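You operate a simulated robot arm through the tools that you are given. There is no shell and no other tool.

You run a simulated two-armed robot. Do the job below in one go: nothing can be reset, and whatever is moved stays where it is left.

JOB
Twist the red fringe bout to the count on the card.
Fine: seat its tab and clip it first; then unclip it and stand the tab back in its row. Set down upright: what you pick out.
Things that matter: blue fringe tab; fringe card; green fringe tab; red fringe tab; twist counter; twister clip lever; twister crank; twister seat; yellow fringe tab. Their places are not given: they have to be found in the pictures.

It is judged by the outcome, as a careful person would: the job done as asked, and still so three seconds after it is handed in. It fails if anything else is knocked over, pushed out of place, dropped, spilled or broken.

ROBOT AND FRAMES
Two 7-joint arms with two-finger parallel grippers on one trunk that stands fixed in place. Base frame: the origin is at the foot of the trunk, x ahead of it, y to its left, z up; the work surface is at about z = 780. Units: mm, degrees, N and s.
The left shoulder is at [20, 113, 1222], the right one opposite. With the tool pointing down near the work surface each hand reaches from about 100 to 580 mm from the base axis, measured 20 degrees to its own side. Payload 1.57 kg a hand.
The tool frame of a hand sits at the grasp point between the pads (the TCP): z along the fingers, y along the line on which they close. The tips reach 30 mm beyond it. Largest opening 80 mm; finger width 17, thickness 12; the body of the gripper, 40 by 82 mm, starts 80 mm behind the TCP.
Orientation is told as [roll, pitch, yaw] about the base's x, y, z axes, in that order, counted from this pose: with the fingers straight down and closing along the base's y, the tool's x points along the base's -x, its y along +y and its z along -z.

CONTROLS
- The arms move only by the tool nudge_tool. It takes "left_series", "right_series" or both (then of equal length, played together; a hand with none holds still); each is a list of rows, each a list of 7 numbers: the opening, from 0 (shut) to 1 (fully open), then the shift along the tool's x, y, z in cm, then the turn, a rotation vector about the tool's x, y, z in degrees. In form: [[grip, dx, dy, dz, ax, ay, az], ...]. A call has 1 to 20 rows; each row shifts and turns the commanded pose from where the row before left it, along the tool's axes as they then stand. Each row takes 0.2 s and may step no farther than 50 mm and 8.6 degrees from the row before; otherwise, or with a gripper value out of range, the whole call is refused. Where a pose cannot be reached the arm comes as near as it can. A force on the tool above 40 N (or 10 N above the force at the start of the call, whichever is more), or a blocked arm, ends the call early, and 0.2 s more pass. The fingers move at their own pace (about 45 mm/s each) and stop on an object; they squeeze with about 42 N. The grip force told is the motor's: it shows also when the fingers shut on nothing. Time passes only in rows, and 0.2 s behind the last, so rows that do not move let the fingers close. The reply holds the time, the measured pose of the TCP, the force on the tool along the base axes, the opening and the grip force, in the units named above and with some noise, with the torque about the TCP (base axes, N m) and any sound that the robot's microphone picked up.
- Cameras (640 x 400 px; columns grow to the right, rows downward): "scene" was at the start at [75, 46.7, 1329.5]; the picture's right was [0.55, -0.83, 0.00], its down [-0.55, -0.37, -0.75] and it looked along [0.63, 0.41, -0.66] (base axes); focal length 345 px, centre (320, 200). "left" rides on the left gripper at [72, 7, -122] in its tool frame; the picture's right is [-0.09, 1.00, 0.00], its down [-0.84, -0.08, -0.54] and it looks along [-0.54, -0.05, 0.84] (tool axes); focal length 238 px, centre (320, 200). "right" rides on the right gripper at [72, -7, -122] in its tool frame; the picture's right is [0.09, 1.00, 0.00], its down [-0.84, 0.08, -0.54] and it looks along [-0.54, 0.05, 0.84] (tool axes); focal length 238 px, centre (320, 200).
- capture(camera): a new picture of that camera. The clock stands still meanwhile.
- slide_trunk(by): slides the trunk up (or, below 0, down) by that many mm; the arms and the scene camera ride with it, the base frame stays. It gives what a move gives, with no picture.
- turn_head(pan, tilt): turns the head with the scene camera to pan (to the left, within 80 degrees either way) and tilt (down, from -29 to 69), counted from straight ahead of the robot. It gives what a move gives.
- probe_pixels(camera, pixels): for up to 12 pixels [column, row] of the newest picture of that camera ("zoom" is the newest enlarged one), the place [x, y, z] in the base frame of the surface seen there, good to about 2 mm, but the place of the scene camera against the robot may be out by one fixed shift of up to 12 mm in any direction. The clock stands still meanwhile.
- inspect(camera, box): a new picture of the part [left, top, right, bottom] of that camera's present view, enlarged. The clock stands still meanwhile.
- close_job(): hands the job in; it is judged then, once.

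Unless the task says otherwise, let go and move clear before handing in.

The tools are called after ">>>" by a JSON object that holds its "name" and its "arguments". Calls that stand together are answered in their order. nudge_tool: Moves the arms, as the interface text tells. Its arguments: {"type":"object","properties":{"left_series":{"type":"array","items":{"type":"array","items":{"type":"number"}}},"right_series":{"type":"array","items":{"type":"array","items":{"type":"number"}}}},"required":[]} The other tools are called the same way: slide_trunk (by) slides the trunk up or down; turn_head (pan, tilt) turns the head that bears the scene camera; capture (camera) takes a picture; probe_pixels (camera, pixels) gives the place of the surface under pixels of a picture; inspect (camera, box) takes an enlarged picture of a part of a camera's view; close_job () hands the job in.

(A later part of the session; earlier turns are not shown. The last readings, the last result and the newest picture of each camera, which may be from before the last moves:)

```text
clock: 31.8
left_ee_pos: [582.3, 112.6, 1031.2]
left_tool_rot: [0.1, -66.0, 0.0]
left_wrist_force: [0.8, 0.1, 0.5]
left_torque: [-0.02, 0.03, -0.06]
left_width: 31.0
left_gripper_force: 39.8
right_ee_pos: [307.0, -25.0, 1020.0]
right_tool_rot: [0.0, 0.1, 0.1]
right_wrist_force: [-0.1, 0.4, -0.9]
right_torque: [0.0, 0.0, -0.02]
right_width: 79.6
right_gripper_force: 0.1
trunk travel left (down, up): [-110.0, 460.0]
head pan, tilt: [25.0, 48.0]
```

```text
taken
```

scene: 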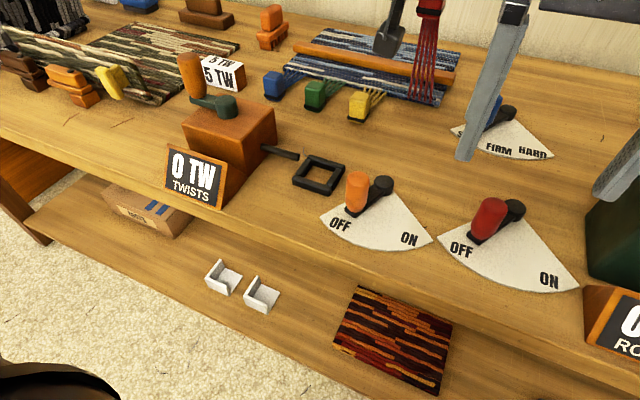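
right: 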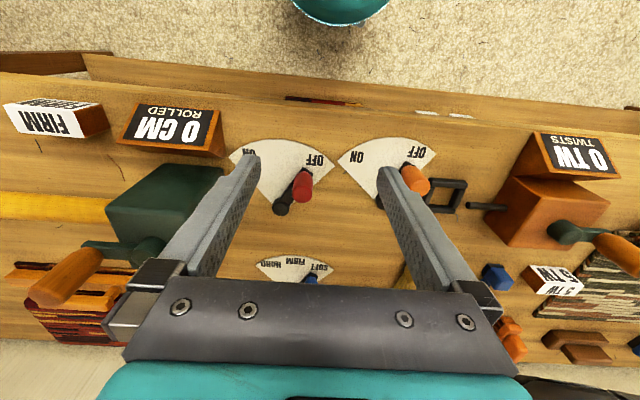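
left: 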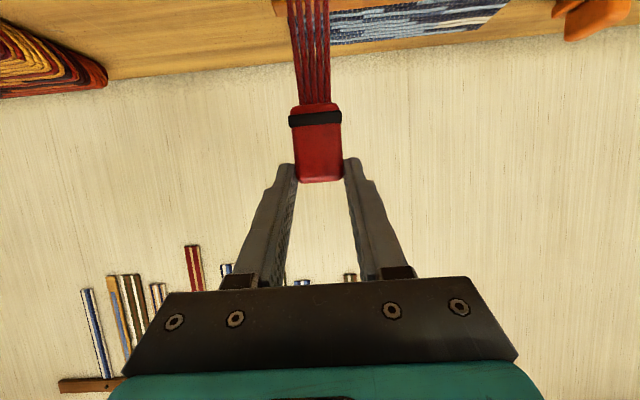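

Forces are back to zero and the tab is still upright and held. The seat is visible in the right view near (444,195), so I'll zoom in and measure its frame and the rod tip.

>>> {"name": "inspect", "arguments": {"camera": "right", "box": [380, 160, 520, 240]}}

>>> {"name": "inspect", "arguments": {"camera": "scene", "box": [250, 130, 440, 260]}}

```text
4.57 times, centred on (450, 200) of right
```

zoom: 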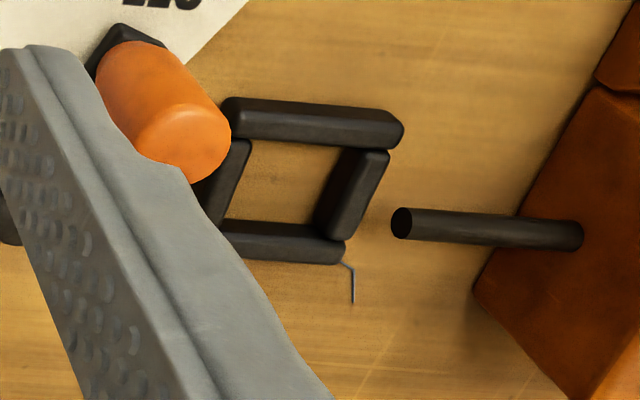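

```text
3.08 times, centred on (345, 195) of scene
```

zoom: 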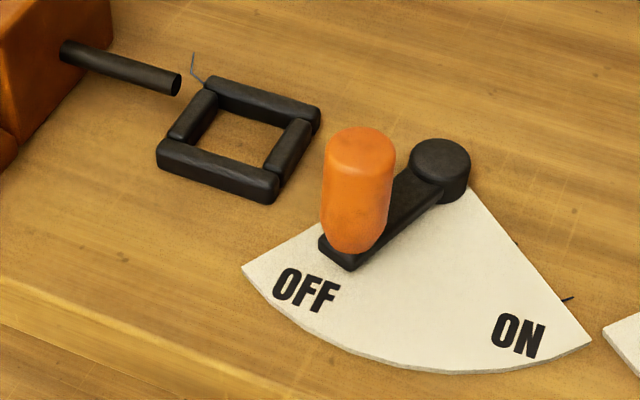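

>>> {"name": "probe_pixels", "arguments": {"camera": "zoom", "pixels": [[218, 163], [262, 97], [192, 112], [290, 142], [238, 133], [160, 142], [276, 178], [210, 78], [316, 108], [175, 84], [356, 143], [440, 155]]}}

>>> {"name": "inspect", "arguments": {"camera": "right", "box": [380, 160, 520, 240]}}

>>> {"name": "probe_pixels", "arguments": {"camera": "zoom", "pixels": [[310, 118], [285, 245], [236, 165], [362, 175], [280, 180], [228, 104], [396, 125], [340, 250], [402, 220], [405, 225], [250, 147], [318, 232]]}}

```text
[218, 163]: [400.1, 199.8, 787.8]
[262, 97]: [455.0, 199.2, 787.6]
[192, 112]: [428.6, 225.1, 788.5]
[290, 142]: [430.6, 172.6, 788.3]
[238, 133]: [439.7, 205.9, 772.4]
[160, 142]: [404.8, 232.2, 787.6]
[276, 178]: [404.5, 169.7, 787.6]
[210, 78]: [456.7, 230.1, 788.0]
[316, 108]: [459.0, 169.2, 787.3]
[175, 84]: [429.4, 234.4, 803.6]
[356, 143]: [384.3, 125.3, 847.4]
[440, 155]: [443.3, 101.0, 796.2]
```

```text
4.57 times, centred on (450, 200) of right
```

zoom: 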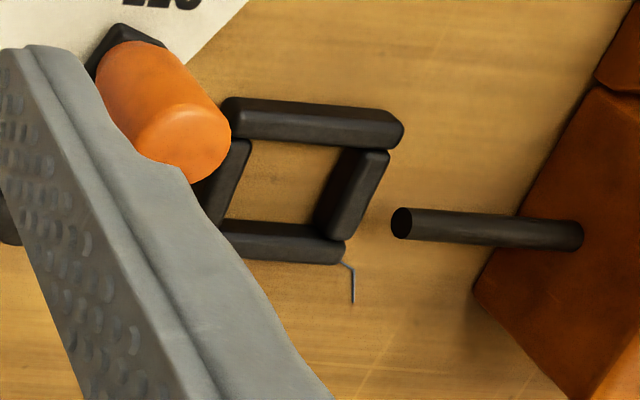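

```text
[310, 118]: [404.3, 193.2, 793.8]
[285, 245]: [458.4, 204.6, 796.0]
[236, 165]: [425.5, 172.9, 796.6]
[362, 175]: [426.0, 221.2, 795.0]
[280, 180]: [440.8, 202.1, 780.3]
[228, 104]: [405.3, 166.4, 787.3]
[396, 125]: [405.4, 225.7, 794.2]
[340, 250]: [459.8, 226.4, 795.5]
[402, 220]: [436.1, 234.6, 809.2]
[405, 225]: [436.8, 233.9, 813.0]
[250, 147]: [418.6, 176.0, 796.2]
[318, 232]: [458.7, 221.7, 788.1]
```

The frame's bars centre at about (432,198.5), with roughly a 40 mm opening, and the rod tip is at y≈234. I'll verify how the tab sits in the fingers with the left camera.

>>> {"name": "inspect", "arguments": {"camera": "left", "box": [260, 70, 380, 200]}}

>>> {"name": "probe_pixels", "arguments": {"camera": "left", "pixels": [[298, 135], [316, 135], [337, 135], [316, 165], [300, 165], [336, 165], [316, 175], [316, 119], [293, 119], [340, 118], [316, 108], [318, 182]]}}

```text
3.08 times, centred on (320, 135) of left
```

zoom: 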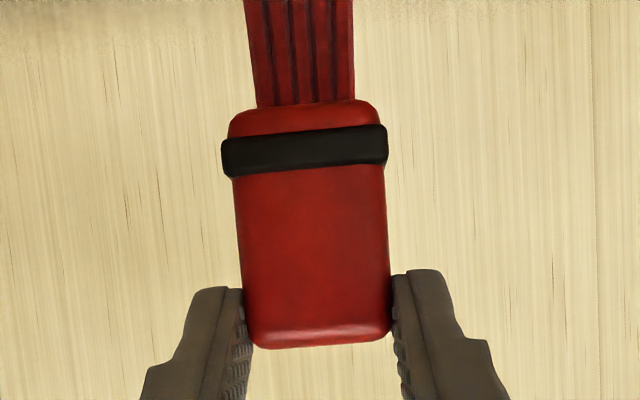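

```text
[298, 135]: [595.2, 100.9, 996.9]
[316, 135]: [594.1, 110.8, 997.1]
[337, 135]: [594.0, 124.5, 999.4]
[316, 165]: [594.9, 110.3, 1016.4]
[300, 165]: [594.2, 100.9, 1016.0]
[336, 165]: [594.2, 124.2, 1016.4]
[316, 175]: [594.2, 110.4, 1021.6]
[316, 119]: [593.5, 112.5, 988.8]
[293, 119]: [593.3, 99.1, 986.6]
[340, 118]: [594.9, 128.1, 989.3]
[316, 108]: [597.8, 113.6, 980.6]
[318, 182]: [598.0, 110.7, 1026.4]
```

The tab's front face is 12 mm ahead of the TCP, so its centre is about 27 mm ahead, upright and square. I'll carry it to hover over the seat at about TCP (405,198.5,930), and shift the right hand farther away.

>>> {"name": "nudge_tool", "arguments": {"left_series": [[0, 1.2, 1.43, -2.7, 0, 0, 0], [0, 2.73, 1.43, -2.02, 0, 0, 0], [0, 2.73, 1.43, -2.02, 0, 0, 0], [0, 2.73, 1.43, -2.02, 0, 0, 0], [0, 2.73, 1.43, -2.02, 0, 0, 0], [0, 2.73, 1.43, -2.02, 0, 0, 0], [0, 0, 0, 0, 0, 0, 0]], "right_series": [[1, 0, -3, 0, 0, 0, 0], [1, 0, -3, 0, 0, 0, 0], [1, 0, -3, 0, 0, 0, 0], [1, 0, 0, 0, 0, 0, 0], [1, 0, 0, 0, 0, 0, 0], [1, 0, 0, 0, 0, 0, 0], [1, 0, 0, 0, 0, 0, 0]]}}

>>> {"name": "capture", "arguments": {"camera": "scene"}}

>>> {"name": "capture", "arguments": {"camera": "left"}}

>>> {"name": "capture", "arguments": {"camera": "right"}}

```text
clock: 33.4
left_ee_pos: [436.3, 200.7, 943.3]
left_tool_rot: [-0.1, -66.1, 0.1]
left_wrist_force: [-0.9, -0.1, -0.7]
left_torque: [-0.01, 0.02, -0.02]
left_width: 30.8
left_gripper_force: 39.6
left hand out of reach, approached as far as the arm can: row 5, 6
right_ee_pos: [306.4, -117.1, 1020.4]
right_tool_rot: [-0.1, -0.1, 0.0]
right_wrist_force: [0.2, 0.7, 0.3]
right_torque: [-0.04, 0.01, 0.0]
right_width: 80.1
right_gripper_force: 0.0
trunk travel left (down, up): [-110.0, 460.0]
head pan, tilt: [25.0, 48.0]
```

```text
taken
```

scene: 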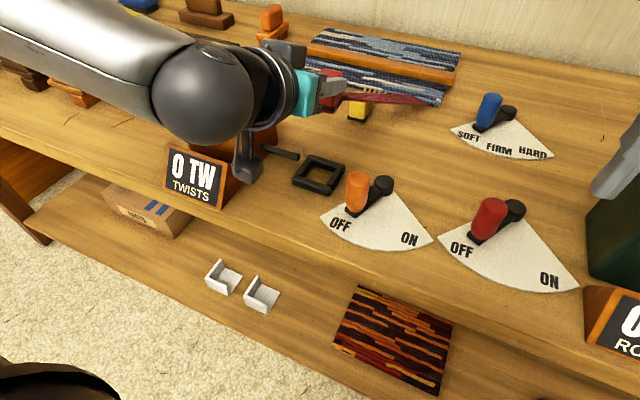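

```text
taken
```

left: 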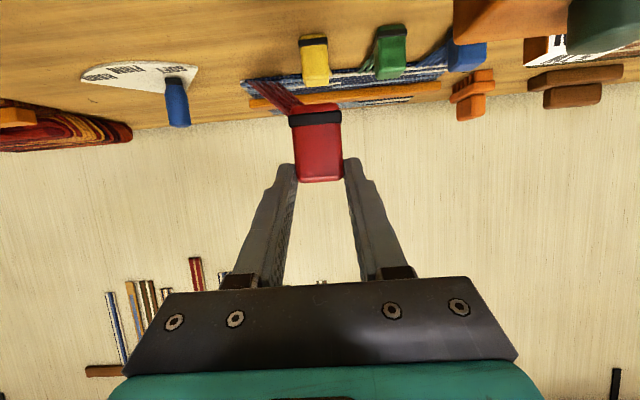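

```text
taken
```

right: 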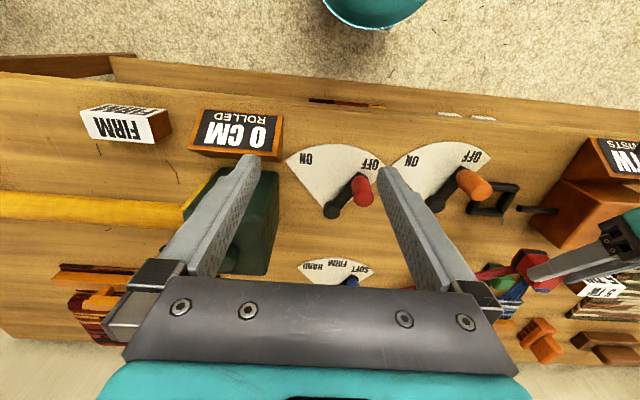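

At 66 degrees tilt the arm is too folded to come back further, stopping at (436,201,943). Raising the trunk will unfold it, so I'll slide up 120 and then move to the hover point.

>>> {"name": "slide_trunk", "arguments": {"by": 120}}

>>> {"name": "nudge_tool", "arguments": {"left_series": [[0, 2.0, 0, -0.9, 0, 0, 0], [0, 2.74, 0, 1.22, 0, 0, 0], [0, 2.74, 0, 1.22, 0, 0, 0], [0, 2.74, 0, 1.22, 0, 0, 0], [0, 0, 0, 0, 0, 0, 0]]}}

```text
clock: 34.9
left_ee_pos: [438.2, 202.4, 1063.7]
left_tool_rot: [-0.1, -65.9, 0.1]
left_wrist_force: [0.0, 0.2, -0.9]
left_torque: [0.02, 0.02, -0.02]
left_width: 30.8
left_gripper_force: 39.6
right_ee_pos: [306.4, -116.8, 1141.2]
right_tool_rot: [-0.1, 0.0, 0.0]
right_wrist_force: [0.1, 0.0, 0.2]
right_torque: [0.0, 0.0, 0.0]
right_width: 80.0
right_gripper_force: 0.2
trunk travel left (down, up): [-230.0, 340.0]
head pan, tilt: [25.0, 48.0]
```

```text
clock: 36.1
left_ee_pos: [436.6, 202.4, 955.5]
left_tool_rot: [-0.1, -66.0, 0.2]
left_wrist_force: [-0.8, -0.4, -1.1]
left_torque: [0.02, 0.02, 0.03]
left_width: 30.8
left_gripper_force: 39.6
left hand out of reach, approached as far as the arm can: row 1
right_ee_pos: [307.4, -116.2, 1141.3]
right_tool_rot: [0.0, 0.0, 0.0]
right_wrist_force: [0.2, -0.2, -0.8]
right_torque: [0.01, 0.0, 0.01]
right_width: 80.1
right_gripper_force: 0.2
trunk travel left (down, up): [-230.0, 340.0]
head pan, tilt: [25.0, 48.0]
```

Downward motion worked from here. Now I'll try moving back 32 mm toward the seat at this height.

>>> {"name": "nudge_tool", "arguments": {"left_series": [[0, 0.45, -0.1, -1.0, 0, 0, 0], [0, 0.45, -0.1, -1.0, 0, 0, 0], [0, 0.45, -0.1, -1.0, 0, 0, 0], [0, 0, 0, 0, 0, 0, 0]]}}

>>> {"name": "capture", "arguments": {"camera": "scene"}}

>>> {"name": "capture", "arguments": {"camera": "right"}}

```text
clock: 37.1
left_ee_pos: [402.6, 199.6, 956.7]
left_tool_rot: [-0.1, -66.0, 0.1]
left_wrist_force: [-0.3, -0.1, -0.5]
left_torque: [0.03, 0.06, -0.02]
left_width: 30.9
left_gripper_force: 39.9
right_ee_pos: [307.5, -116.4, 1140.7]
right_tool_rot: [0.0, 0.0, 0.1]
right_wrist_force: [0.2, 0.0, 0.4]
right_torque: [-0.01, -0.02, 0.01]
right_width: 79.9
right_gripper_force: 0.1
trunk travel left (down, up): [-230.0, 340.0]
head pan, tilt: [25.0, 48.0]
```

```text
taken
```

scene: 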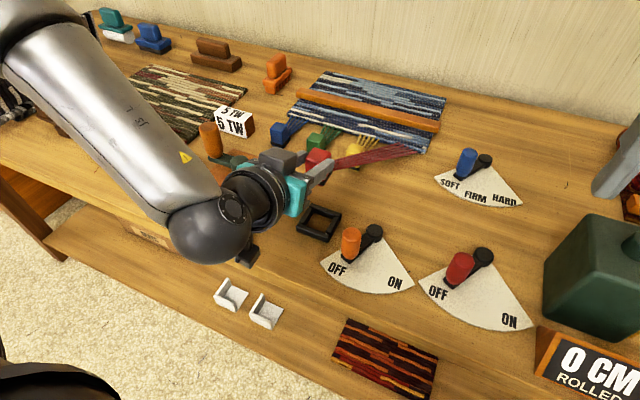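

```text
taken
```

right: 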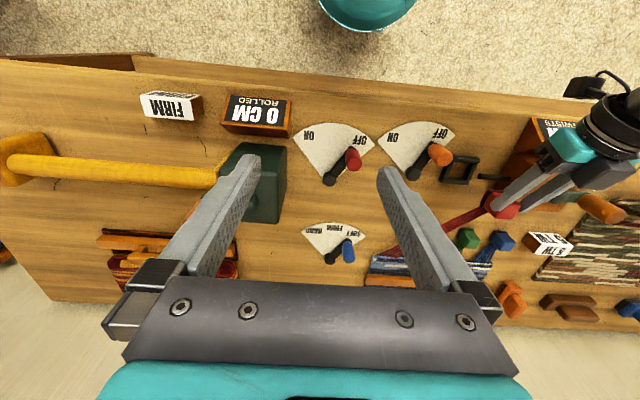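

Now at (402.6,199.6,957), over the seat. I'll zoom on the frame and tab to refine the frame centre before lowering.

>>> {"name": "inspect", "arguments": {"camera": "scene", "box": [280, 190, 360, 250]}}

>>> {"name": "inspect", "arguments": {"camera": "right", "box": [420, 130, 520, 200]}}

```text
6.67 times, centred on (320, 220) of scene
```

zoom: 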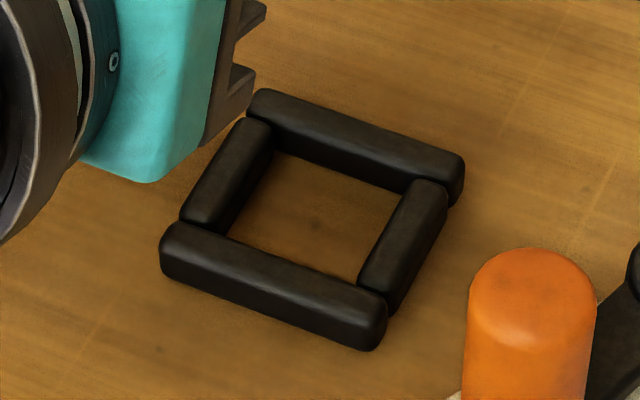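

```text
5.71 times, centred on (470, 165) of right
```

zoom: 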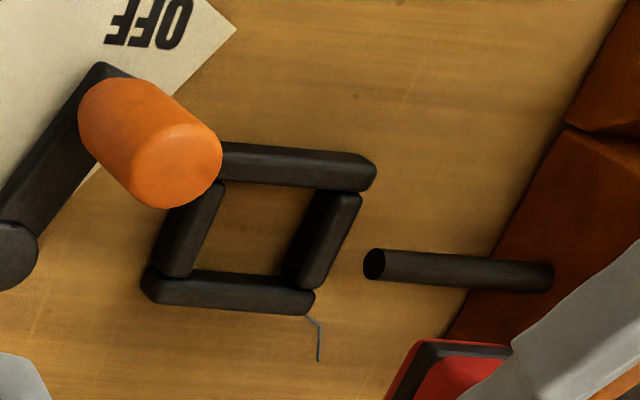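

>>> {"name": "probe_pixels", "arguments": {"camera": "zoom", "pixels": [[300, 158], [260, 155], [345, 163], [235, 282], [190, 280], [280, 286], [338, 215], [325, 245], [203, 215], [188, 245], [265, 230], [375, 262]]}}

>>> {"name": "inspect", "arguments": {"camera": "scene", "box": [280, 190, 360, 250]}}

>>> {"name": "probe_pixels", "arguments": {"camera": "zoom", "pixels": [[275, 258], [190, 236], [355, 285], [355, 128], [285, 108], [430, 152], [230, 165], [215, 190], [412, 215], [395, 250], [315, 215], [245, 235]]}}

```text
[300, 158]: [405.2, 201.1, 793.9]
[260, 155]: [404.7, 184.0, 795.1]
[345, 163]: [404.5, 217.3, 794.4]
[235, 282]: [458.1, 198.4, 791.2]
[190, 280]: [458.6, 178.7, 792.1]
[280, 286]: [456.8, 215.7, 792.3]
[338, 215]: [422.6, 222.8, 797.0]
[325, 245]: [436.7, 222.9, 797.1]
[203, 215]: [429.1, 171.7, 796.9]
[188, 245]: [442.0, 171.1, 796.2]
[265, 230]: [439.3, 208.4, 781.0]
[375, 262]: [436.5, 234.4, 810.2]
```

```text
6.67 times, centred on (320, 220) of scene
```

zoom: 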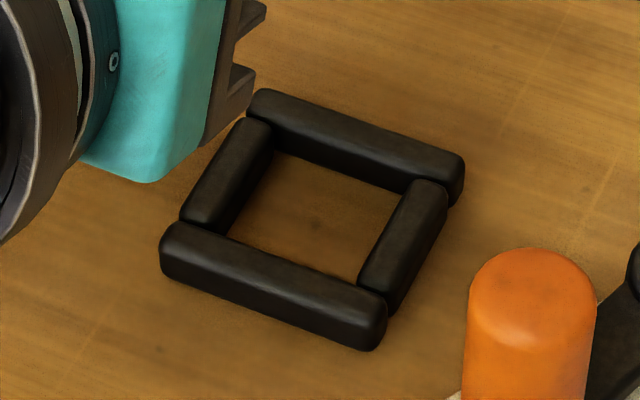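

```text
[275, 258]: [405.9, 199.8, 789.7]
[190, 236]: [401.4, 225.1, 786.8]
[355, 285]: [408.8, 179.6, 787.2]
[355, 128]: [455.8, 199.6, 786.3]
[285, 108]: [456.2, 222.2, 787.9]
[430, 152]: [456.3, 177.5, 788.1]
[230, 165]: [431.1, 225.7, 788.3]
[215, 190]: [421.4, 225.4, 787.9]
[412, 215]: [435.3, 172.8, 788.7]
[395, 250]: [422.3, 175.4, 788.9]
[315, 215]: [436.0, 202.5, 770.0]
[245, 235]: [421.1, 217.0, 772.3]
```

I need the bar edges more exactly, so I'll probe a line across the near and far bars and another across the side bars.

>>> {"name": "probe_pixels", "arguments": {"camera": "zoom", "pixels": [[250, 296], [254, 290], [257, 285], [260, 278], [264, 272], [268, 266], [274, 260], [278, 252], [282, 246], [286, 240], [290, 234], [295, 226]]}}

>>> {"name": "probe_pixels", "arguments": {"camera": "zoom", "pixels": [[336, 166], [339, 160], [342, 154], [345, 148], [349, 142], [353, 136], [357, 130], [360, 124], [364, 118], [368, 112], [371, 106], [375, 100]]}}

>>> {"name": "probe_pixels", "arguments": {"camera": "zoom", "pixels": [[200, 165], [210, 167], [218, 169], [226, 171], [236, 174], [244, 177], [252, 180], [260, 182], [268, 185], [276, 187], [284, 190], [292, 192]]}}

>>> {"name": "probe_pixels", "arguments": {"camera": "zoom", "pixels": [[360, 222], [370, 224], [378, 226], [386, 228], [394, 231], [402, 233], [410, 236], [418, 238], [426, 240], [434, 242], [442, 245], [450, 247]]}}

```text
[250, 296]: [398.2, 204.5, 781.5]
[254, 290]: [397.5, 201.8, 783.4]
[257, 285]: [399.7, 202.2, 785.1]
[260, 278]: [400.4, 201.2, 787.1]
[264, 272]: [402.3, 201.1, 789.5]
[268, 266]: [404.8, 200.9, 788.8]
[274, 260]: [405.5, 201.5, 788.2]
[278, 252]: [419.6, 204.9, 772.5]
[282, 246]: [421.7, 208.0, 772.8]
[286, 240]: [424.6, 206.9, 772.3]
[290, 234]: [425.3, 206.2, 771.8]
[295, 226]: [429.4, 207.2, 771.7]
```

```text
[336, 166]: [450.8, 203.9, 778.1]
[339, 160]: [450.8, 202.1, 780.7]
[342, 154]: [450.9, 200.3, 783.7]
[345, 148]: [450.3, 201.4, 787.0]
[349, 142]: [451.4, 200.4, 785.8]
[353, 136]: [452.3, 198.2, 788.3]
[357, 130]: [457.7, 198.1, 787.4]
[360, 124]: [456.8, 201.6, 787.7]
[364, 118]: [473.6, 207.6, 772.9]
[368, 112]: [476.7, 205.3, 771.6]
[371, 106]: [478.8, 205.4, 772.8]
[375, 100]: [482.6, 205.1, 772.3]
```

```text
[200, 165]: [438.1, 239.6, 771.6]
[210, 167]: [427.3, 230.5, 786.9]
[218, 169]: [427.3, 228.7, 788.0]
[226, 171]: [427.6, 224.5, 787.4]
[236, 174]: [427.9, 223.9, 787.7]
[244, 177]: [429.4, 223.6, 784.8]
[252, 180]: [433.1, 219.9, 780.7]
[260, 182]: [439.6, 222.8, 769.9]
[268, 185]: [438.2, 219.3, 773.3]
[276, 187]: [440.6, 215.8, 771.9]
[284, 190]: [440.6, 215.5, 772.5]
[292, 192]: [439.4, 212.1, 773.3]
```

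```text
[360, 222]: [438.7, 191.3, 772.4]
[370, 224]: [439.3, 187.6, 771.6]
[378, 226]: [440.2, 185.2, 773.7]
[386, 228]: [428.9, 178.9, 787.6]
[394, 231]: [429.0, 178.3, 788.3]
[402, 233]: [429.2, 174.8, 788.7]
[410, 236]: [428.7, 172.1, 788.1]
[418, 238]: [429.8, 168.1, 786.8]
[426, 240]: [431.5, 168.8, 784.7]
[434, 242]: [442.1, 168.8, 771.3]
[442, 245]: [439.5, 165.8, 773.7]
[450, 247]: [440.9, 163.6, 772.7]
```

The frame opening centres at about (434.5,199.5) in the robot frame once the scene shift is corrected, with about 42 mm clear. I'll shift 5 mm forward and lower so the tab bottom is about 35 mm above the table, then check.

>>> {"name": "nudge_tool", "arguments": {"left_series": [[0, 2.58, 0, 1.34, 0, 0, 0], [0, 2.58, 0, 1.34, 0, 0, 0], [0, 2.58, 0, 1.34, 0, 0, 0], [0, 0, 0, 0, 0, 0, 0]]}}

>>> {"name": "inspect", "arguments": {"camera": "scene", "box": [260, 160, 380, 250]}}

>>> {"name": "inspect", "arguments": {"camera": "right", "box": [400, 120, 560, 220]}}

>>> {"name": "capture", "arguments": {"camera": "left"}}

```text
clock: 38.1
left_ee_pos: [413.0, 223.9, 919.9]
left_tool_rot: [0.0, -65.9, 0.1]
left_wrist_force: [-0.4, -0.4, -1.1]
left_torque: [0.01, 0.02, 0.02]
left_width: 30.6
left_gripper_force: 40.0
left hand out of reach, approached as far as the arm can: row 1, 2, 3
right_ee_pos: [307.0, -116.6, 1140.6]
right_tool_rot: [0.0, 0.0, 0.0]
right_wrist_force: [-0.6, 0.1, 0.0]
right_torque: [0.04, 0.0, -0.01]
right_width: 80.0
right_gripper_force: 0.2
trunk travel left (down, up): [-230.0, 340.0]
head pan, tilt: [25.0, 48.0]
```

```text
4.44 times, centred on (320, 205) of scene
```

zoom: 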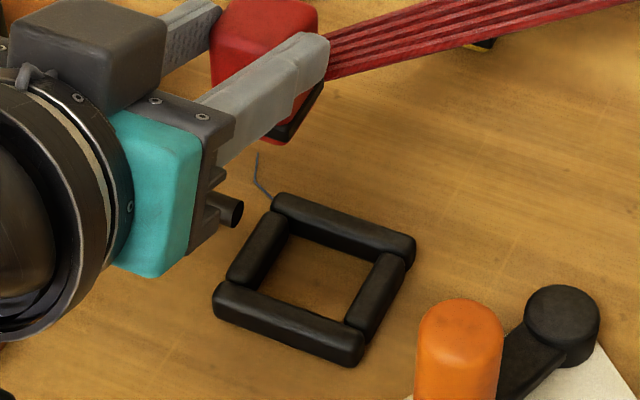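

```text
4.00 times, centred on (480, 170) of right
```

zoom: 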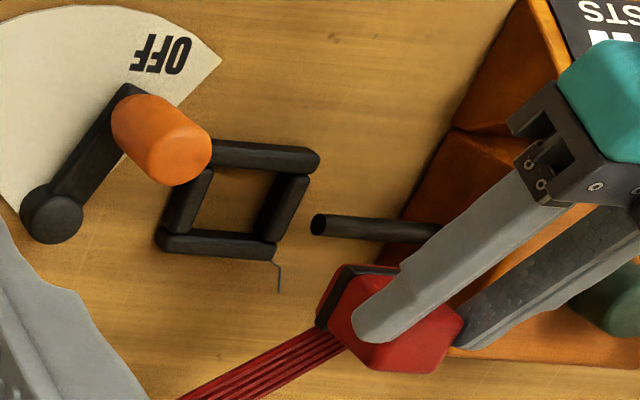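

```text
taken
```

left: 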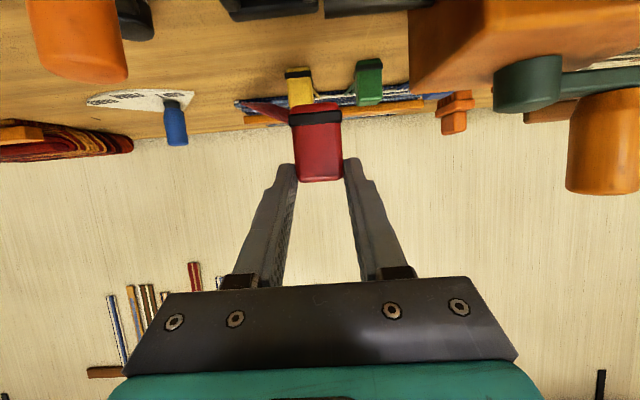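

Lowering the arm hit its limit and slid to (413,224,920). The pose at (403,200,957) was reachable, so I'll return there and lower the whole trunk instead, which keeps the same arm posture.

>>> {"name": "nudge_tool", "arguments": {"left_series": [[0, -1.59, 0, -0.98, 0, 0, 0], [0, -1.59, 0, -0.98, 0, 0, 0], [0, 0, -1.2, 0, 0, 0, 0], [0, 0, -1.24, 0, 0, 0, 0], [0, 0, 0, 0, 0, 0, 0]]}}

>>> {"name": "capture", "arguments": {"camera": "scene"}}

```text
clock: 39.3
left_ee_pos: [410.1, 200.8, 956.9]
left_tool_rot: [-0.1, -65.8, 0.1]
left_wrist_force: [0.3, 0.4, -0.8]
left_torque: [0.01, 0.04, 0.02]
left_width: 30.7
left_gripper_force: 39.9
right_ee_pos: [306.5, -117.5, 1141.8]
right_tool_rot: [0.0, -0.1, 0.0]
right_wrist_force: [0.8, -0.5, -0.5]
right_torque: [0.01, 0.01, 0.02]
right_width: 80.1
right_gripper_force: 0.1
trunk travel left (down, up): [-230.0, 340.0]
head pan, tilt: [25.0, 48.0]
```

```text
taken
```

scene: 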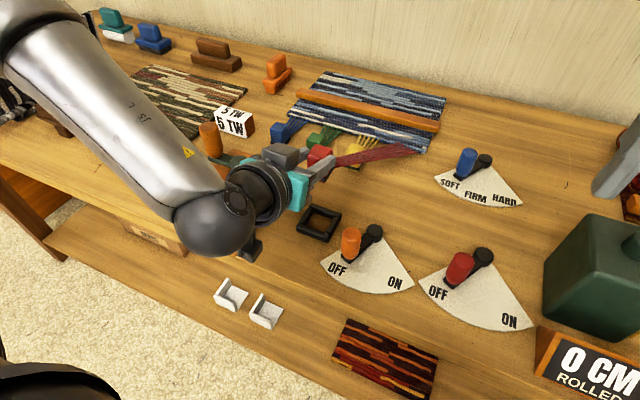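

At (410,201,957). Before lowering the trunk I'll measure the forearm to check it will clear the crank and counter.

>>> {"name": "probe_pixels", "arguments": {"camera": "scene", "pixels": [[215, 225], [190, 200], [200, 165], [150, 150], [165, 120], [110, 100], [130, 75], [60, 60], [255, 200], [210, 125], [250, 250], [40, 20]]}}

```text
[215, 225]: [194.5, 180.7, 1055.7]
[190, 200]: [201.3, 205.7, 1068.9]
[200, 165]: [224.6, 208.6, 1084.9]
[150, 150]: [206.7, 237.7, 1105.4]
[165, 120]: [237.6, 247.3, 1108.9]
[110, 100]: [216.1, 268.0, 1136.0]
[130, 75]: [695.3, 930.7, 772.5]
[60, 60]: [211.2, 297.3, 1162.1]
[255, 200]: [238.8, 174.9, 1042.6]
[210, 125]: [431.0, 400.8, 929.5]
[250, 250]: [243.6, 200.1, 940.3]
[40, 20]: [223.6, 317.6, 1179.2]
```

The forearm stays at x≤265, well clear of the counter (x≥360) and crank. I'll trim the position slightly and lower the trunk 85 mm.

>>> {"name": "nudge_tool", "arguments": {"left_series": [[0, 0.08, -0.12, -0.18, 0, 0, 0], [0, 0, 0, 0, 0, 0, 0]]}}

>>> {"name": "slide_trunk", "arguments": {"by": -85}}

>>> {"name": "inspect", "arguments": {"camera": "scene", "box": [240, 130, 400, 250]}}

>>> {"name": "inspect", "arguments": {"camera": "right", "box": [420, 130, 580, 230]}}

```text
clock: 39.9
left_ee_pos: [407.4, 199.4, 957.2]
left_tool_rot: [0.0, -65.9, 0.0]
left_wrist_force: [-0.8, -0.4, -0.4]
left_torque: [0.0, 0.01, 0.02]
left_width: 30.8
left_gripper_force: 39.8
right_ee_pos: [307.0, -116.3, 1141.2]
right_tool_rot: [0.1, 0.0, 0.0]
right_wrist_force: [-0.3, -0.4, 0.0]
right_torque: [0.0, -0.02, 0.0]
right_width: 80.1
right_gripper_force: 0.1
trunk travel left (down, up): [-230.0, 340.0]
head pan, tilt: [25.0, 48.0]
```

```text
clock: 41.1
left_ee_pos: [408.4, 199.8, 872.2]
left_tool_rot: [-0.1, -66.0, 0.1]
left_wrist_force: [0.3, -0.1, -0.6]
left_torque: [0.01, 0.02, -0.04]
left_width: 30.9
left_gripper_force: 39.6
right_ee_pos: [307.0, -116.8, 1055.5]
right_tool_rot: [0.0, 0.1, 0.0]
right_wrist_force: [0.3, 0.4, -0.5]
right_torque: [0.0, -0.02, 0.02]
right_width: 79.8
right_gripper_force: 0.1
trunk travel left (down, up): [-145.0, 425.0]
head pan, tilt: [25.0, 48.0]
```

```text
3.33 times, centred on (320, 190) of scene
```

zoom: 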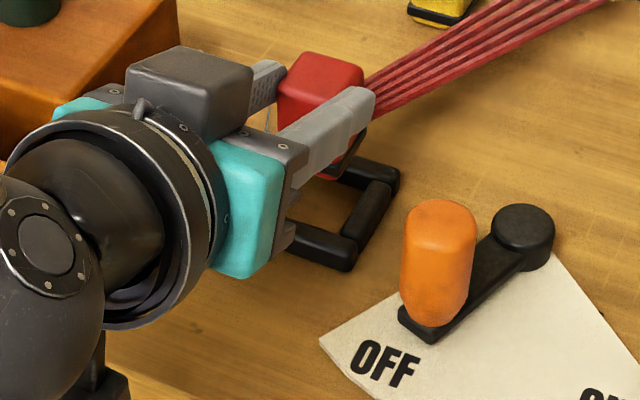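

```text
4.00 times, centred on (500, 180) of right
```

zoom: 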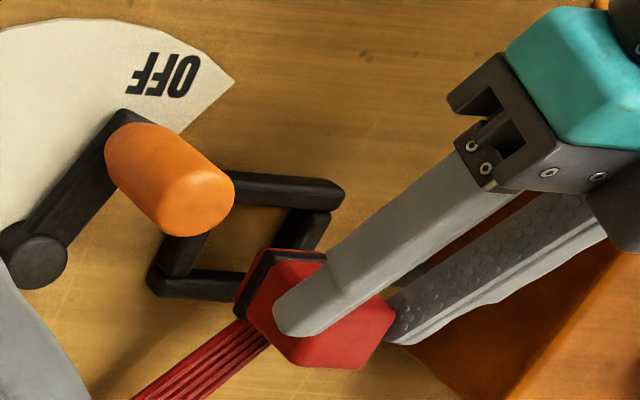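

>>> {"name": "probe_pixels", "arguments": {"camera": "zoom", "pixels": [[300, 265], [260, 295], [262, 270], [245, 305], [320, 255], [268, 325], [350, 340], [300, 350], [380, 320], [335, 360], [365, 355], [290, 345]]}}

>>> {"name": "inspect", "arguments": {"camera": "scene", "box": [290, 130, 370, 190]}}

```text
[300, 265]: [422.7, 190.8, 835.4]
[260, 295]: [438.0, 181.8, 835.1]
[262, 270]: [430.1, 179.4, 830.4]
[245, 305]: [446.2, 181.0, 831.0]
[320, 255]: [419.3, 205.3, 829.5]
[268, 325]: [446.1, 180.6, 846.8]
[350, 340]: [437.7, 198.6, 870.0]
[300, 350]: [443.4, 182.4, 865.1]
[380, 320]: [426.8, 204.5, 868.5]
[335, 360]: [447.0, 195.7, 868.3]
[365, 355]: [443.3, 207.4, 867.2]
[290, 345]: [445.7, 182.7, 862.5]
```

```text
6.67 times, centred on (330, 160) of scene
```

zoom: 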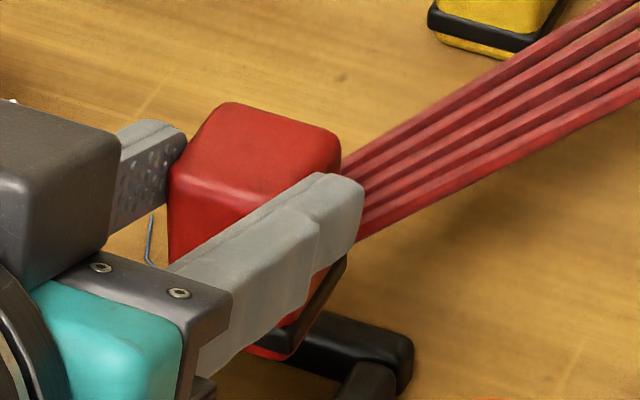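

The tab spans about x 419–449 and y 182–215, centred on the frame. I'll lower 20 mm to just above the frame and check again.

>>> {"name": "slide_trunk", "arguments": {"by": -19}}

>>> {"name": "inspect", "arguments": {"camera": "scene", "box": [280, 120, 380, 200]}}

>>> {"name": "inspect", "arguments": {"camera": "right", "box": [430, 140, 530, 220]}}

```text
clock: 41.7
left_ee_pos: [406.8, 198.2, 853.3]
left_tool_rot: [-0.1, -66.0, 0.1]
left_wrist_force: [0.6, -0.6, -1.2]
left_torque: [0.01, 0.04, 0.01]
left_width: 31.1
left_gripper_force: 39.2
right_ee_pos: [306.9, -117.0, 1037.0]
right_tool_rot: [0.0, 0.0, 0.0]
right_wrist_force: [0.3, 0.3, 0.0]
right_torque: [0.02, -0.01, 0.0]
right_width: 80.1
right_gripper_force: 0.0
trunk travel left (down, up): [-126.0, 444.0]
head pan, tilt: [25.0, 48.0]
```

```text
5.00 times, centred on (330, 160) of scene
```

zoom: 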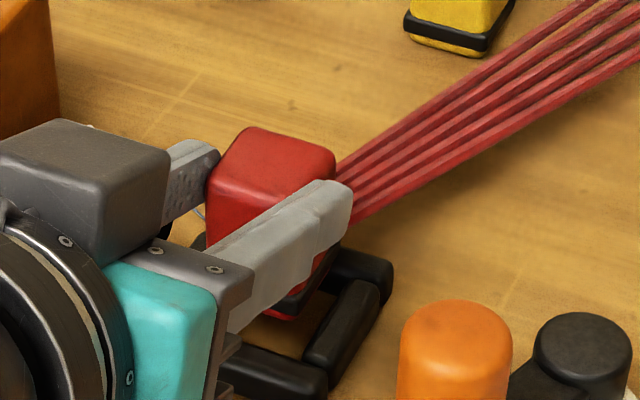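

```text
5.00 times, centred on (480, 180) of right
```

zoom: 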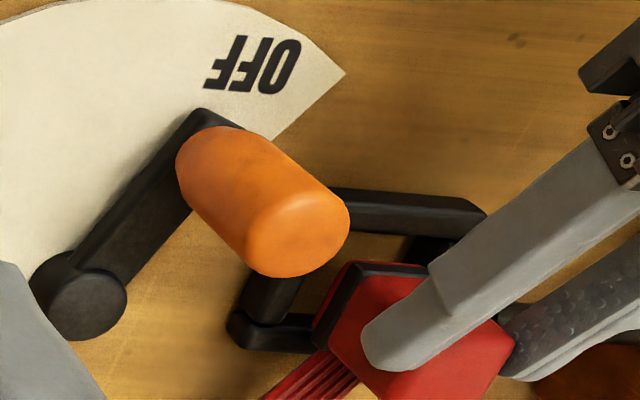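

The tab is above the opening between the bars. I'll lower further while watching the wrist force.

>>> {"name": "slide_trunk", "arguments": {"by": -11}}

>>> {"name": "inspect", "arguments": {"camera": "scene", "box": [280, 120, 380, 200]}}

>>> {"name": "inspect", "arguments": {"camera": "right", "box": [430, 140, 530, 220]}}

```text
clock: 42.3
left_ee_pos: [407.6, 198.5, 842.0]
left_tool_rot: [-0.1, -66.0, 0.0]
left_wrist_force: [-0.8, 0.2, -0.7]
left_torque: [0.02, 0.03, -0.04]
left_width: 30.9
left_gripper_force: 39.7
right_ee_pos: [307.0, -117.8, 1026.7]
right_tool_rot: [0.1, 0.0, 0.0]
right_wrist_force: [-0.1, 0.3, -0.5]
right_torque: [0.02, 0.01, 0.01]
right_width: 79.6
right_gripper_force: 0.1
trunk travel left (down, up): [-115.0, 455.0]
head pan, tilt: [25.0, 48.0]
```

```text
5.00 times, centred on (330, 160) of scene
```

zoom: 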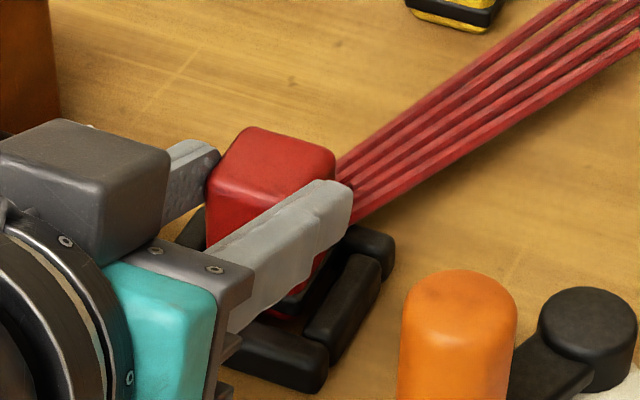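

```text
5.00 times, centred on (480, 180) of right
```

zoom: 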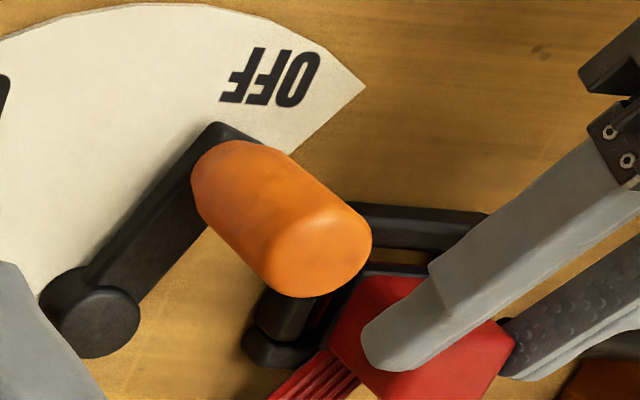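

No contact force and the tab is inside the frame. Lowering the last 8 mm.

>>> {"name": "slide_trunk", "arguments": {"by": -7}}

>>> {"name": "nudge_tool", "arguments": {"left_series": [[0, 0.09, 0, 0.04, 0, 0, 0], [0, 0, 0, 0, 0, 0, 0]]}}

```text
clock: 42.9
left_ee_pos: [407.6, 198.5, 835.2]
left_tool_rot: [-0.1, -66.0, 0.1]
left_wrist_force: [-0.6, -0.8, -0.8]
left_torque: [-0.01, -0.02, 0.0]
left_width: 30.9
left_gripper_force: 39.5
right_ee_pos: [306.8, -117.2, 1018.8]
right_tool_rot: [0.0, 0.0, 0.0]
right_wrist_force: [0.4, -0.4, 0.3]
right_torque: [-0.01, -0.02, 0.01]
right_width: 80.1
right_gripper_force: 0.1
trunk travel left (down, up): [-108.0, 462.0]
head pan, tilt: [25.0, 48.0]
```

```text
clock: 43.5
left_ee_pos: [408.3, 199.4, 834.2]
left_tool_rot: [-0.2, -66.0, 0.1]
left_wrist_force: [-0.5, -0.5, 1.0]
left_torque: [0.0, -0.05, -0.01]
left_width: 31.0
left_gripper_force: 39.5
right_ee_pos: [306.4, -118.0, 1018.4]
right_tool_rot: [0.0, 0.0, 0.0]
right_wrist_force: [-0.4, 0.4, -0.3]
right_torque: [0.01, 0.03, 0.02]
right_width: 80.1
right_gripper_force: 0.0
trunk travel left (down, up): [-108.0, 462.0]
head pan, tilt: [25.0, 48.0]
```

The tab is at its resting height (TCP 834). I'll open the fingers just to 40 mm, so the left one stays clear of the rod.

>>> {"name": "nudge_tool", "arguments": {"left_series": [[0.4, 0, 0, 0, 0, 0, 0], [0.44, 0, 0, 0, 0, 0, 0], [0.48, 0, 0, 0, 0, 0, 0], [0.48, 0, 0, 0, 0, 0, 0]]}}

>>> {"name": "inspect", "arguments": {"camera": "scene", "box": [280, 110, 380, 190]}}

>>> {"name": "capture", "arguments": {"camera": "left"}}

```text
clock: 44.5
left_ee_pos: [408.5, 199.1, 834.0]
left_tool_rot: [-0.1, -65.8, 0.0]
left_wrist_force: [0.1, 1.1, -1.0]
left_torque: [-0.01, 0.01, 0.01]
left_width: 38.3
left_gripper_force: 0.1
right_ee_pos: [307.1, -116.0, 1018.9]
right_tool_rot: [-0.1, 0.0, 0.0]
right_wrist_force: [-0.1, -0.4, -0.2]
right_torque: [0.0, 0.01, -0.01]
right_width: 80.0
right_gripper_force: 0.1
trunk travel left (down, up): [-108.0, 462.0]
head pan, tilt: [25.0, 48.0]
```

```text
5.00 times, centred on (330, 150) of scene
```

zoom: 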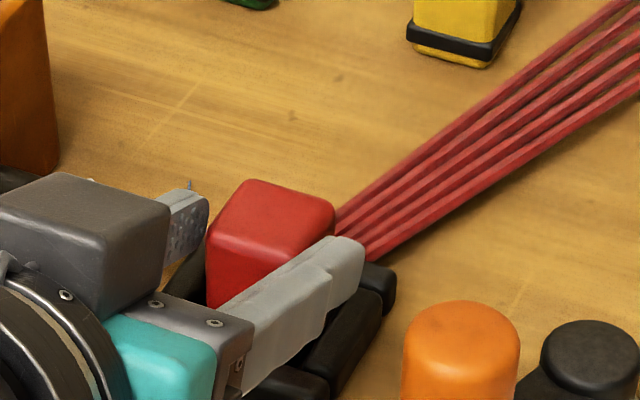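

```text
taken
```

left: 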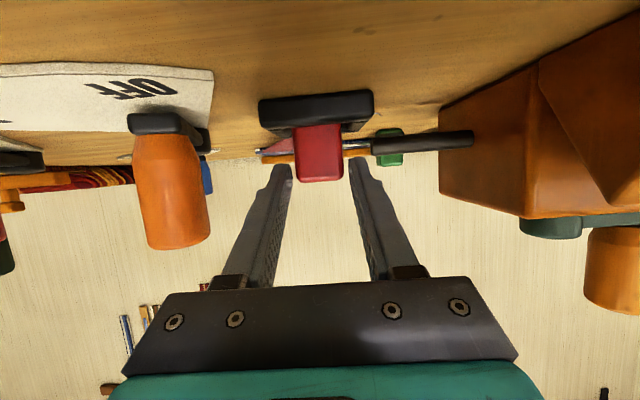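

The tab stands seated in the frame with the fingers open and the rod clear. I'll raise straight up with the trunk and verify.

>>> {"name": "slide_trunk", "arguments": {"by": 120}}

>>> {"name": "capture", "arguments": {"camera": "scene"}}

>>> {"name": "capture", "arguments": {"camera": "right"}}

```text
clock: 46.0
left_ee_pos: [407.8, 198.5, 954.4]
left_tool_rot: [-0.1, -65.9, 0.1]
left_wrist_force: [-0.5, 0.0, 0.8]
left_torque: [0.01, 0.01, 0.02]
left_width: 38.4
left_gripper_force: 0.2
right_ee_pos: [305.9, -117.5, 1139.7]
right_tool_rot: [0.0, 0.0, 0.0]
right_wrist_force: [0.4, -1.2, -0.4]
right_torque: [-0.02, 0.0, 0.0]
right_width: 80.0
right_gripper_force: 0.0
trunk travel left (down, up): [-228.0, 342.0]
head pan, tilt: [25.0, 48.0]
```

```text
taken
```

scene: 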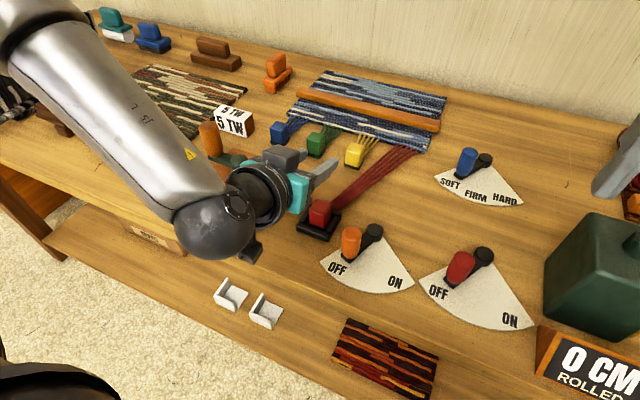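

```text
taken
```

right: 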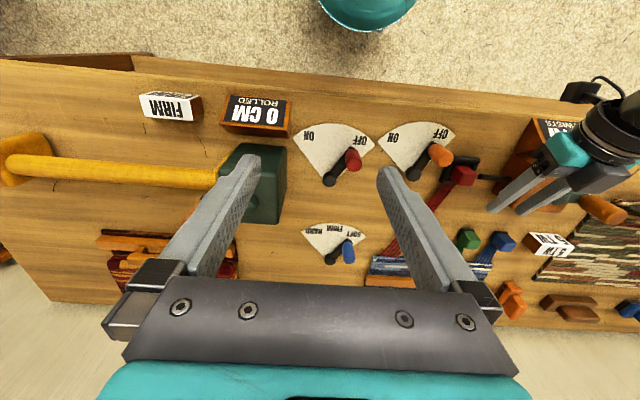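

The red tab is seated in the frame. Next I'll move the left hand up and away to the left while turning it back to vertical, to make room for the lever and later the crank.

>>> {"name": "nudge_tool", "arguments": {"left_series": [[0.5, -4.1, 0, -1.83, 0, 0, 0], [0.5, -4.1, 0, -1.83, 0, 0, 0], [0.5, 0, 1.6, 0, 0, 8.25, 0], [0.5, 0, 1.6, 0, 0, 8.25, 0], [0.5, 0, 1.6, 0, 0, 8.25, 0], [0.5, 0, 1.6, 0, 0, 8.25, 0], [0.5, 0, 1.6, 0, 0, 8.25, 0], [0.5, 0, 1.6, 0, 0, 8.25, 0], [0.5, 0, 1.6, 0, 0, 8.25, 0], [0.5, 0, 1.6, 0, 0, 8.25, 0], [0.5, 0, 0, 0, 0, 0, 0]]}}

>>> {"name": "capture", "arguments": {"camera": "scene"}}

>>> {"name": "capture", "arguments": {"camera": "left"}}

```text
clock: 48.4
left_ee_pos: [431.2, 329.6, 1036.4]
left_tool_rot: [0.0, 0.0, 0.1]
left_wrist_force: [0.2, 0.7, 0.1]
left_torque: [-0.01, -0.02, -0.01]
left_width: 40.0
left_gripper_force: 0.0
left hand out of reach, approached as far as the arm can: row 1, 2
right_ee_pos: [306.2, -116.7, 1139.1]
right_tool_rot: [0.0, 0.1, -0.1]
right_wrist_force: [-0.2, -0.2, 1.1]
right_torque: [-0.01, 0.03, -0.02]
right_width: 79.9
right_gripper_force: 0.1
trunk travel left (down, up): [-228.0, 342.0]
head pan, tilt: [25.0, 48.0]
```

```text
taken
```

scene: 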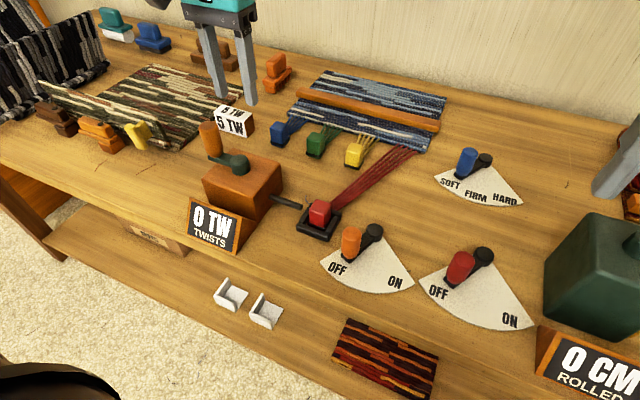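

```text
taken
```

left: 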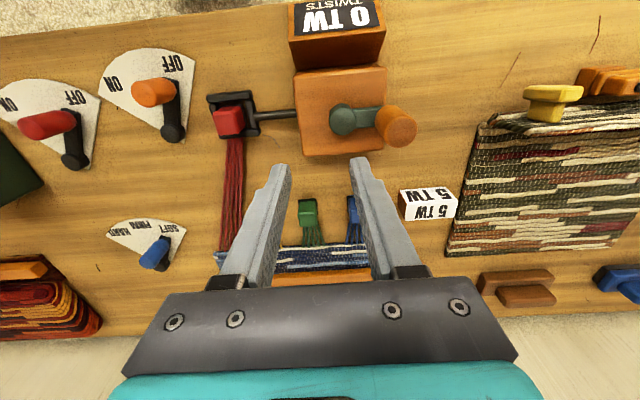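

The left hand is vertical at (431,330,1036) with a good view of the lever, seat and crank. I'll measure the lever knob and crank closely.

>>> {"name": "inspect", "arguments": {"camera": "left", "box": [90, 40, 270, 150]}}

>>> {"name": "probe_pixels", "arguments": {"camera": "zoom", "pixels": [[215, 190], [170, 190], [260, 190], [215, 160], [215, 230], [290, 330], [275, 240], [100, 180], [270, 85], [500, 290], [470, 255], [530, 330]]}}

>>> {"name": "inspect", "arguments": {"camera": "left", "box": [280, 40, 440, 170]}}

>>> {"name": "probe_pixels", "arguments": {"camera": "left", "pixels": [[400, 130], [392, 122], [410, 136], [385, 113], [345, 120], [350, 122], [368, 120], [300, 80], [380, 80], [300, 150], [382, 150], [338, 120]]}}

```text
3.56 times, centred on (180, 95) of left
```

zoom: 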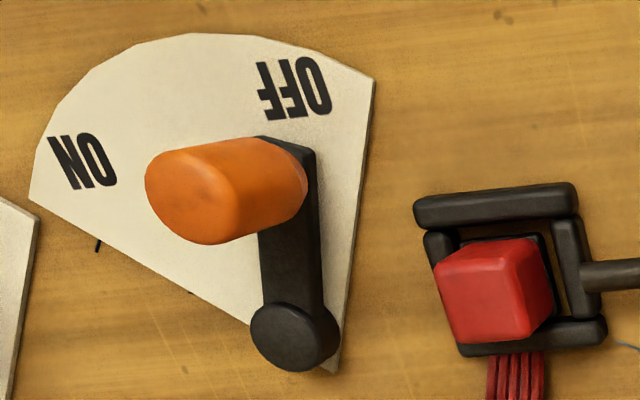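

```text
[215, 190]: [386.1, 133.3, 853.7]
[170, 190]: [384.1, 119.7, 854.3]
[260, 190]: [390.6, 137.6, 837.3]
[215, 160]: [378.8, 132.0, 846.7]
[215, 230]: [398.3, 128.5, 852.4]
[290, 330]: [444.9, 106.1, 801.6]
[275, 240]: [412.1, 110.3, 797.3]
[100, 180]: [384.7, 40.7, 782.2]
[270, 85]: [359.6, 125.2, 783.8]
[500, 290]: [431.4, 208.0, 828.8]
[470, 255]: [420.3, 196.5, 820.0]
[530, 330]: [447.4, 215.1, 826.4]
```

```text
3.08 times, centred on (360, 105) of left
```

zoom: 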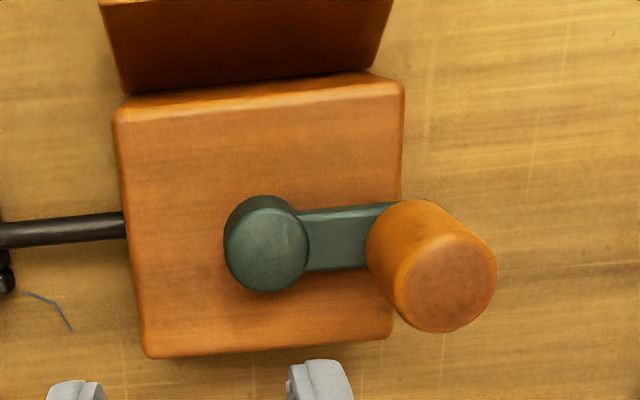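

```text
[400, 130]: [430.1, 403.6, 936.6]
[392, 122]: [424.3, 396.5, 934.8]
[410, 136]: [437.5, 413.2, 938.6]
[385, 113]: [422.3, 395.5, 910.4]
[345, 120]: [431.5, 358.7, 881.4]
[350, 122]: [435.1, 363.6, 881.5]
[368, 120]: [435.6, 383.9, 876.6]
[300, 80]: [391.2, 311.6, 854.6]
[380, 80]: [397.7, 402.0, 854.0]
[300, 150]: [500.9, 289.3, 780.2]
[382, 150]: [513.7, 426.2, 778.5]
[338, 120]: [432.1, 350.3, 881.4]
```

The lever knob centres near (388,124.5), top z≈855, with its pivot at (446,104), so it turns about 70 degrees toward ON. I'll bring the right hand to hover above the knob.

>>> {"name": "nudge_tool", "arguments": {"right_series": [[0.65, -1.03, 3.02, 2.2, 0, 0, 0], [0.65, -1.03, 3.02, 2.2, 0, 0, 0], [0.65, -1.03, 3.02, 2.2, 0, 0, 0], [0.65, -1.03, 3.02, 2.2, 0, 0, 0], [0.65, -1.03, 3.02, 2.2, 0, 0, 0], [0.65, -1.03, 3.02, 2.2, 0, 0, 0], [0.65, -1.03, 3.02, 2.2, 0, 0, 0], [0.65, -1.03, 3.02, 2.2, 0, 0, 0], [0.65, 0, 0, 0, 0, 0, 0]]}}

>>> {"name": "capture", "arguments": {"camera": "right"}}

>>> {"name": "capture", "arguments": {"camera": "scene"}}

```text
clock: 50.4
left_ee_pos: [432.2, 329.2, 1035.4]
left_tool_rot: [0.0, 0.0, 0.0]
left_wrist_force: [-0.4, 0.0, 0.6]
left_torque: [0.03, -0.02, 0.01]
left_width: 40.3
left_gripper_force: 0.0
right_ee_pos: [388.2, 125.0, 964.5]
right_tool_rot: [-0.1, -0.1, -0.1]
right_wrist_force: [0.3, 0.2, -0.4]
right_torque: [-0.01, -0.02, 0.01]
right_width: 52.0
right_gripper_force: 0.1
trunk travel left (down, up): [-228.0, 342.0]
head pan, tilt: [25.0, 48.0]
```

```text
taken
```

right: 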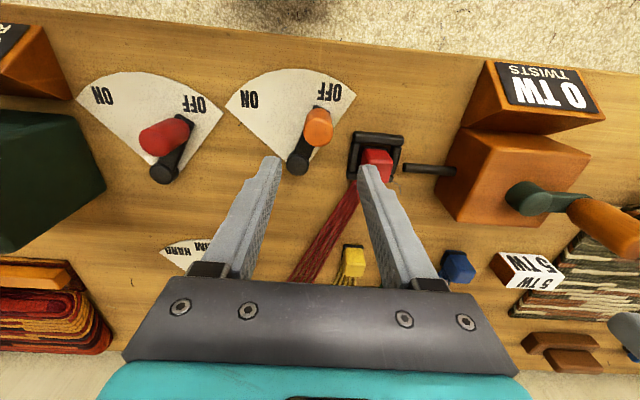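

```text
taken
```

scene: 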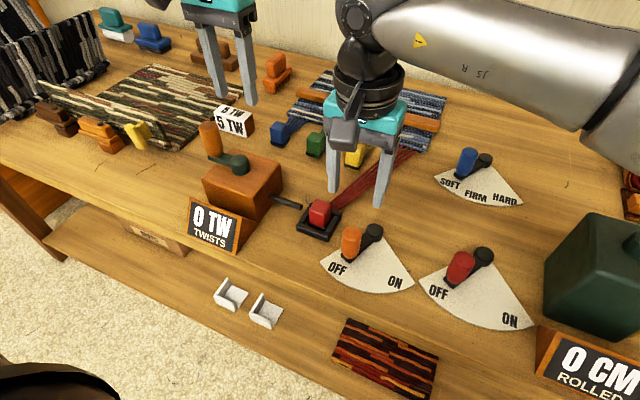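

At (388,125,965) above the knob. I'll verify the knob centre from this view, with its top at about (318,127).

>>> {"name": "inspect", "arguments": {"camera": "right", "box": [270, 80, 410, 190]}}

>>> {"name": "probe_pixels", "arguments": {"camera": "right", "pixels": [[319, 128], [310, 126], [328, 128], [319, 118], [319, 138], [321, 112], [300, 161], [308, 145], [316, 144], [331, 120], [306, 120], [376, 163]]}}

```text
3.64 times, centred on (340, 135) of right
```

zoom: 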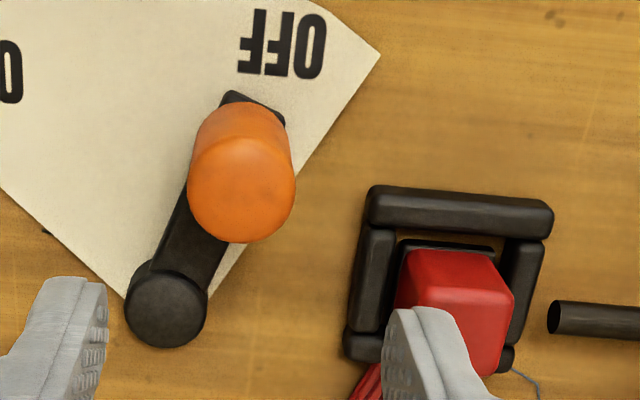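

```text
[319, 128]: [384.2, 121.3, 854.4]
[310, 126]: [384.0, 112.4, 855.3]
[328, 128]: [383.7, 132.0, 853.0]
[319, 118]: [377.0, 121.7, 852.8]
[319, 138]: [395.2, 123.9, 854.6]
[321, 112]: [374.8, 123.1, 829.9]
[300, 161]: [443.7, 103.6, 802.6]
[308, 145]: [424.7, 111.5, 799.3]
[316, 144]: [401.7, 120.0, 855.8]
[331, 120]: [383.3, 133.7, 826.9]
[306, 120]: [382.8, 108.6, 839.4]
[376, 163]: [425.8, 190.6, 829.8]
```

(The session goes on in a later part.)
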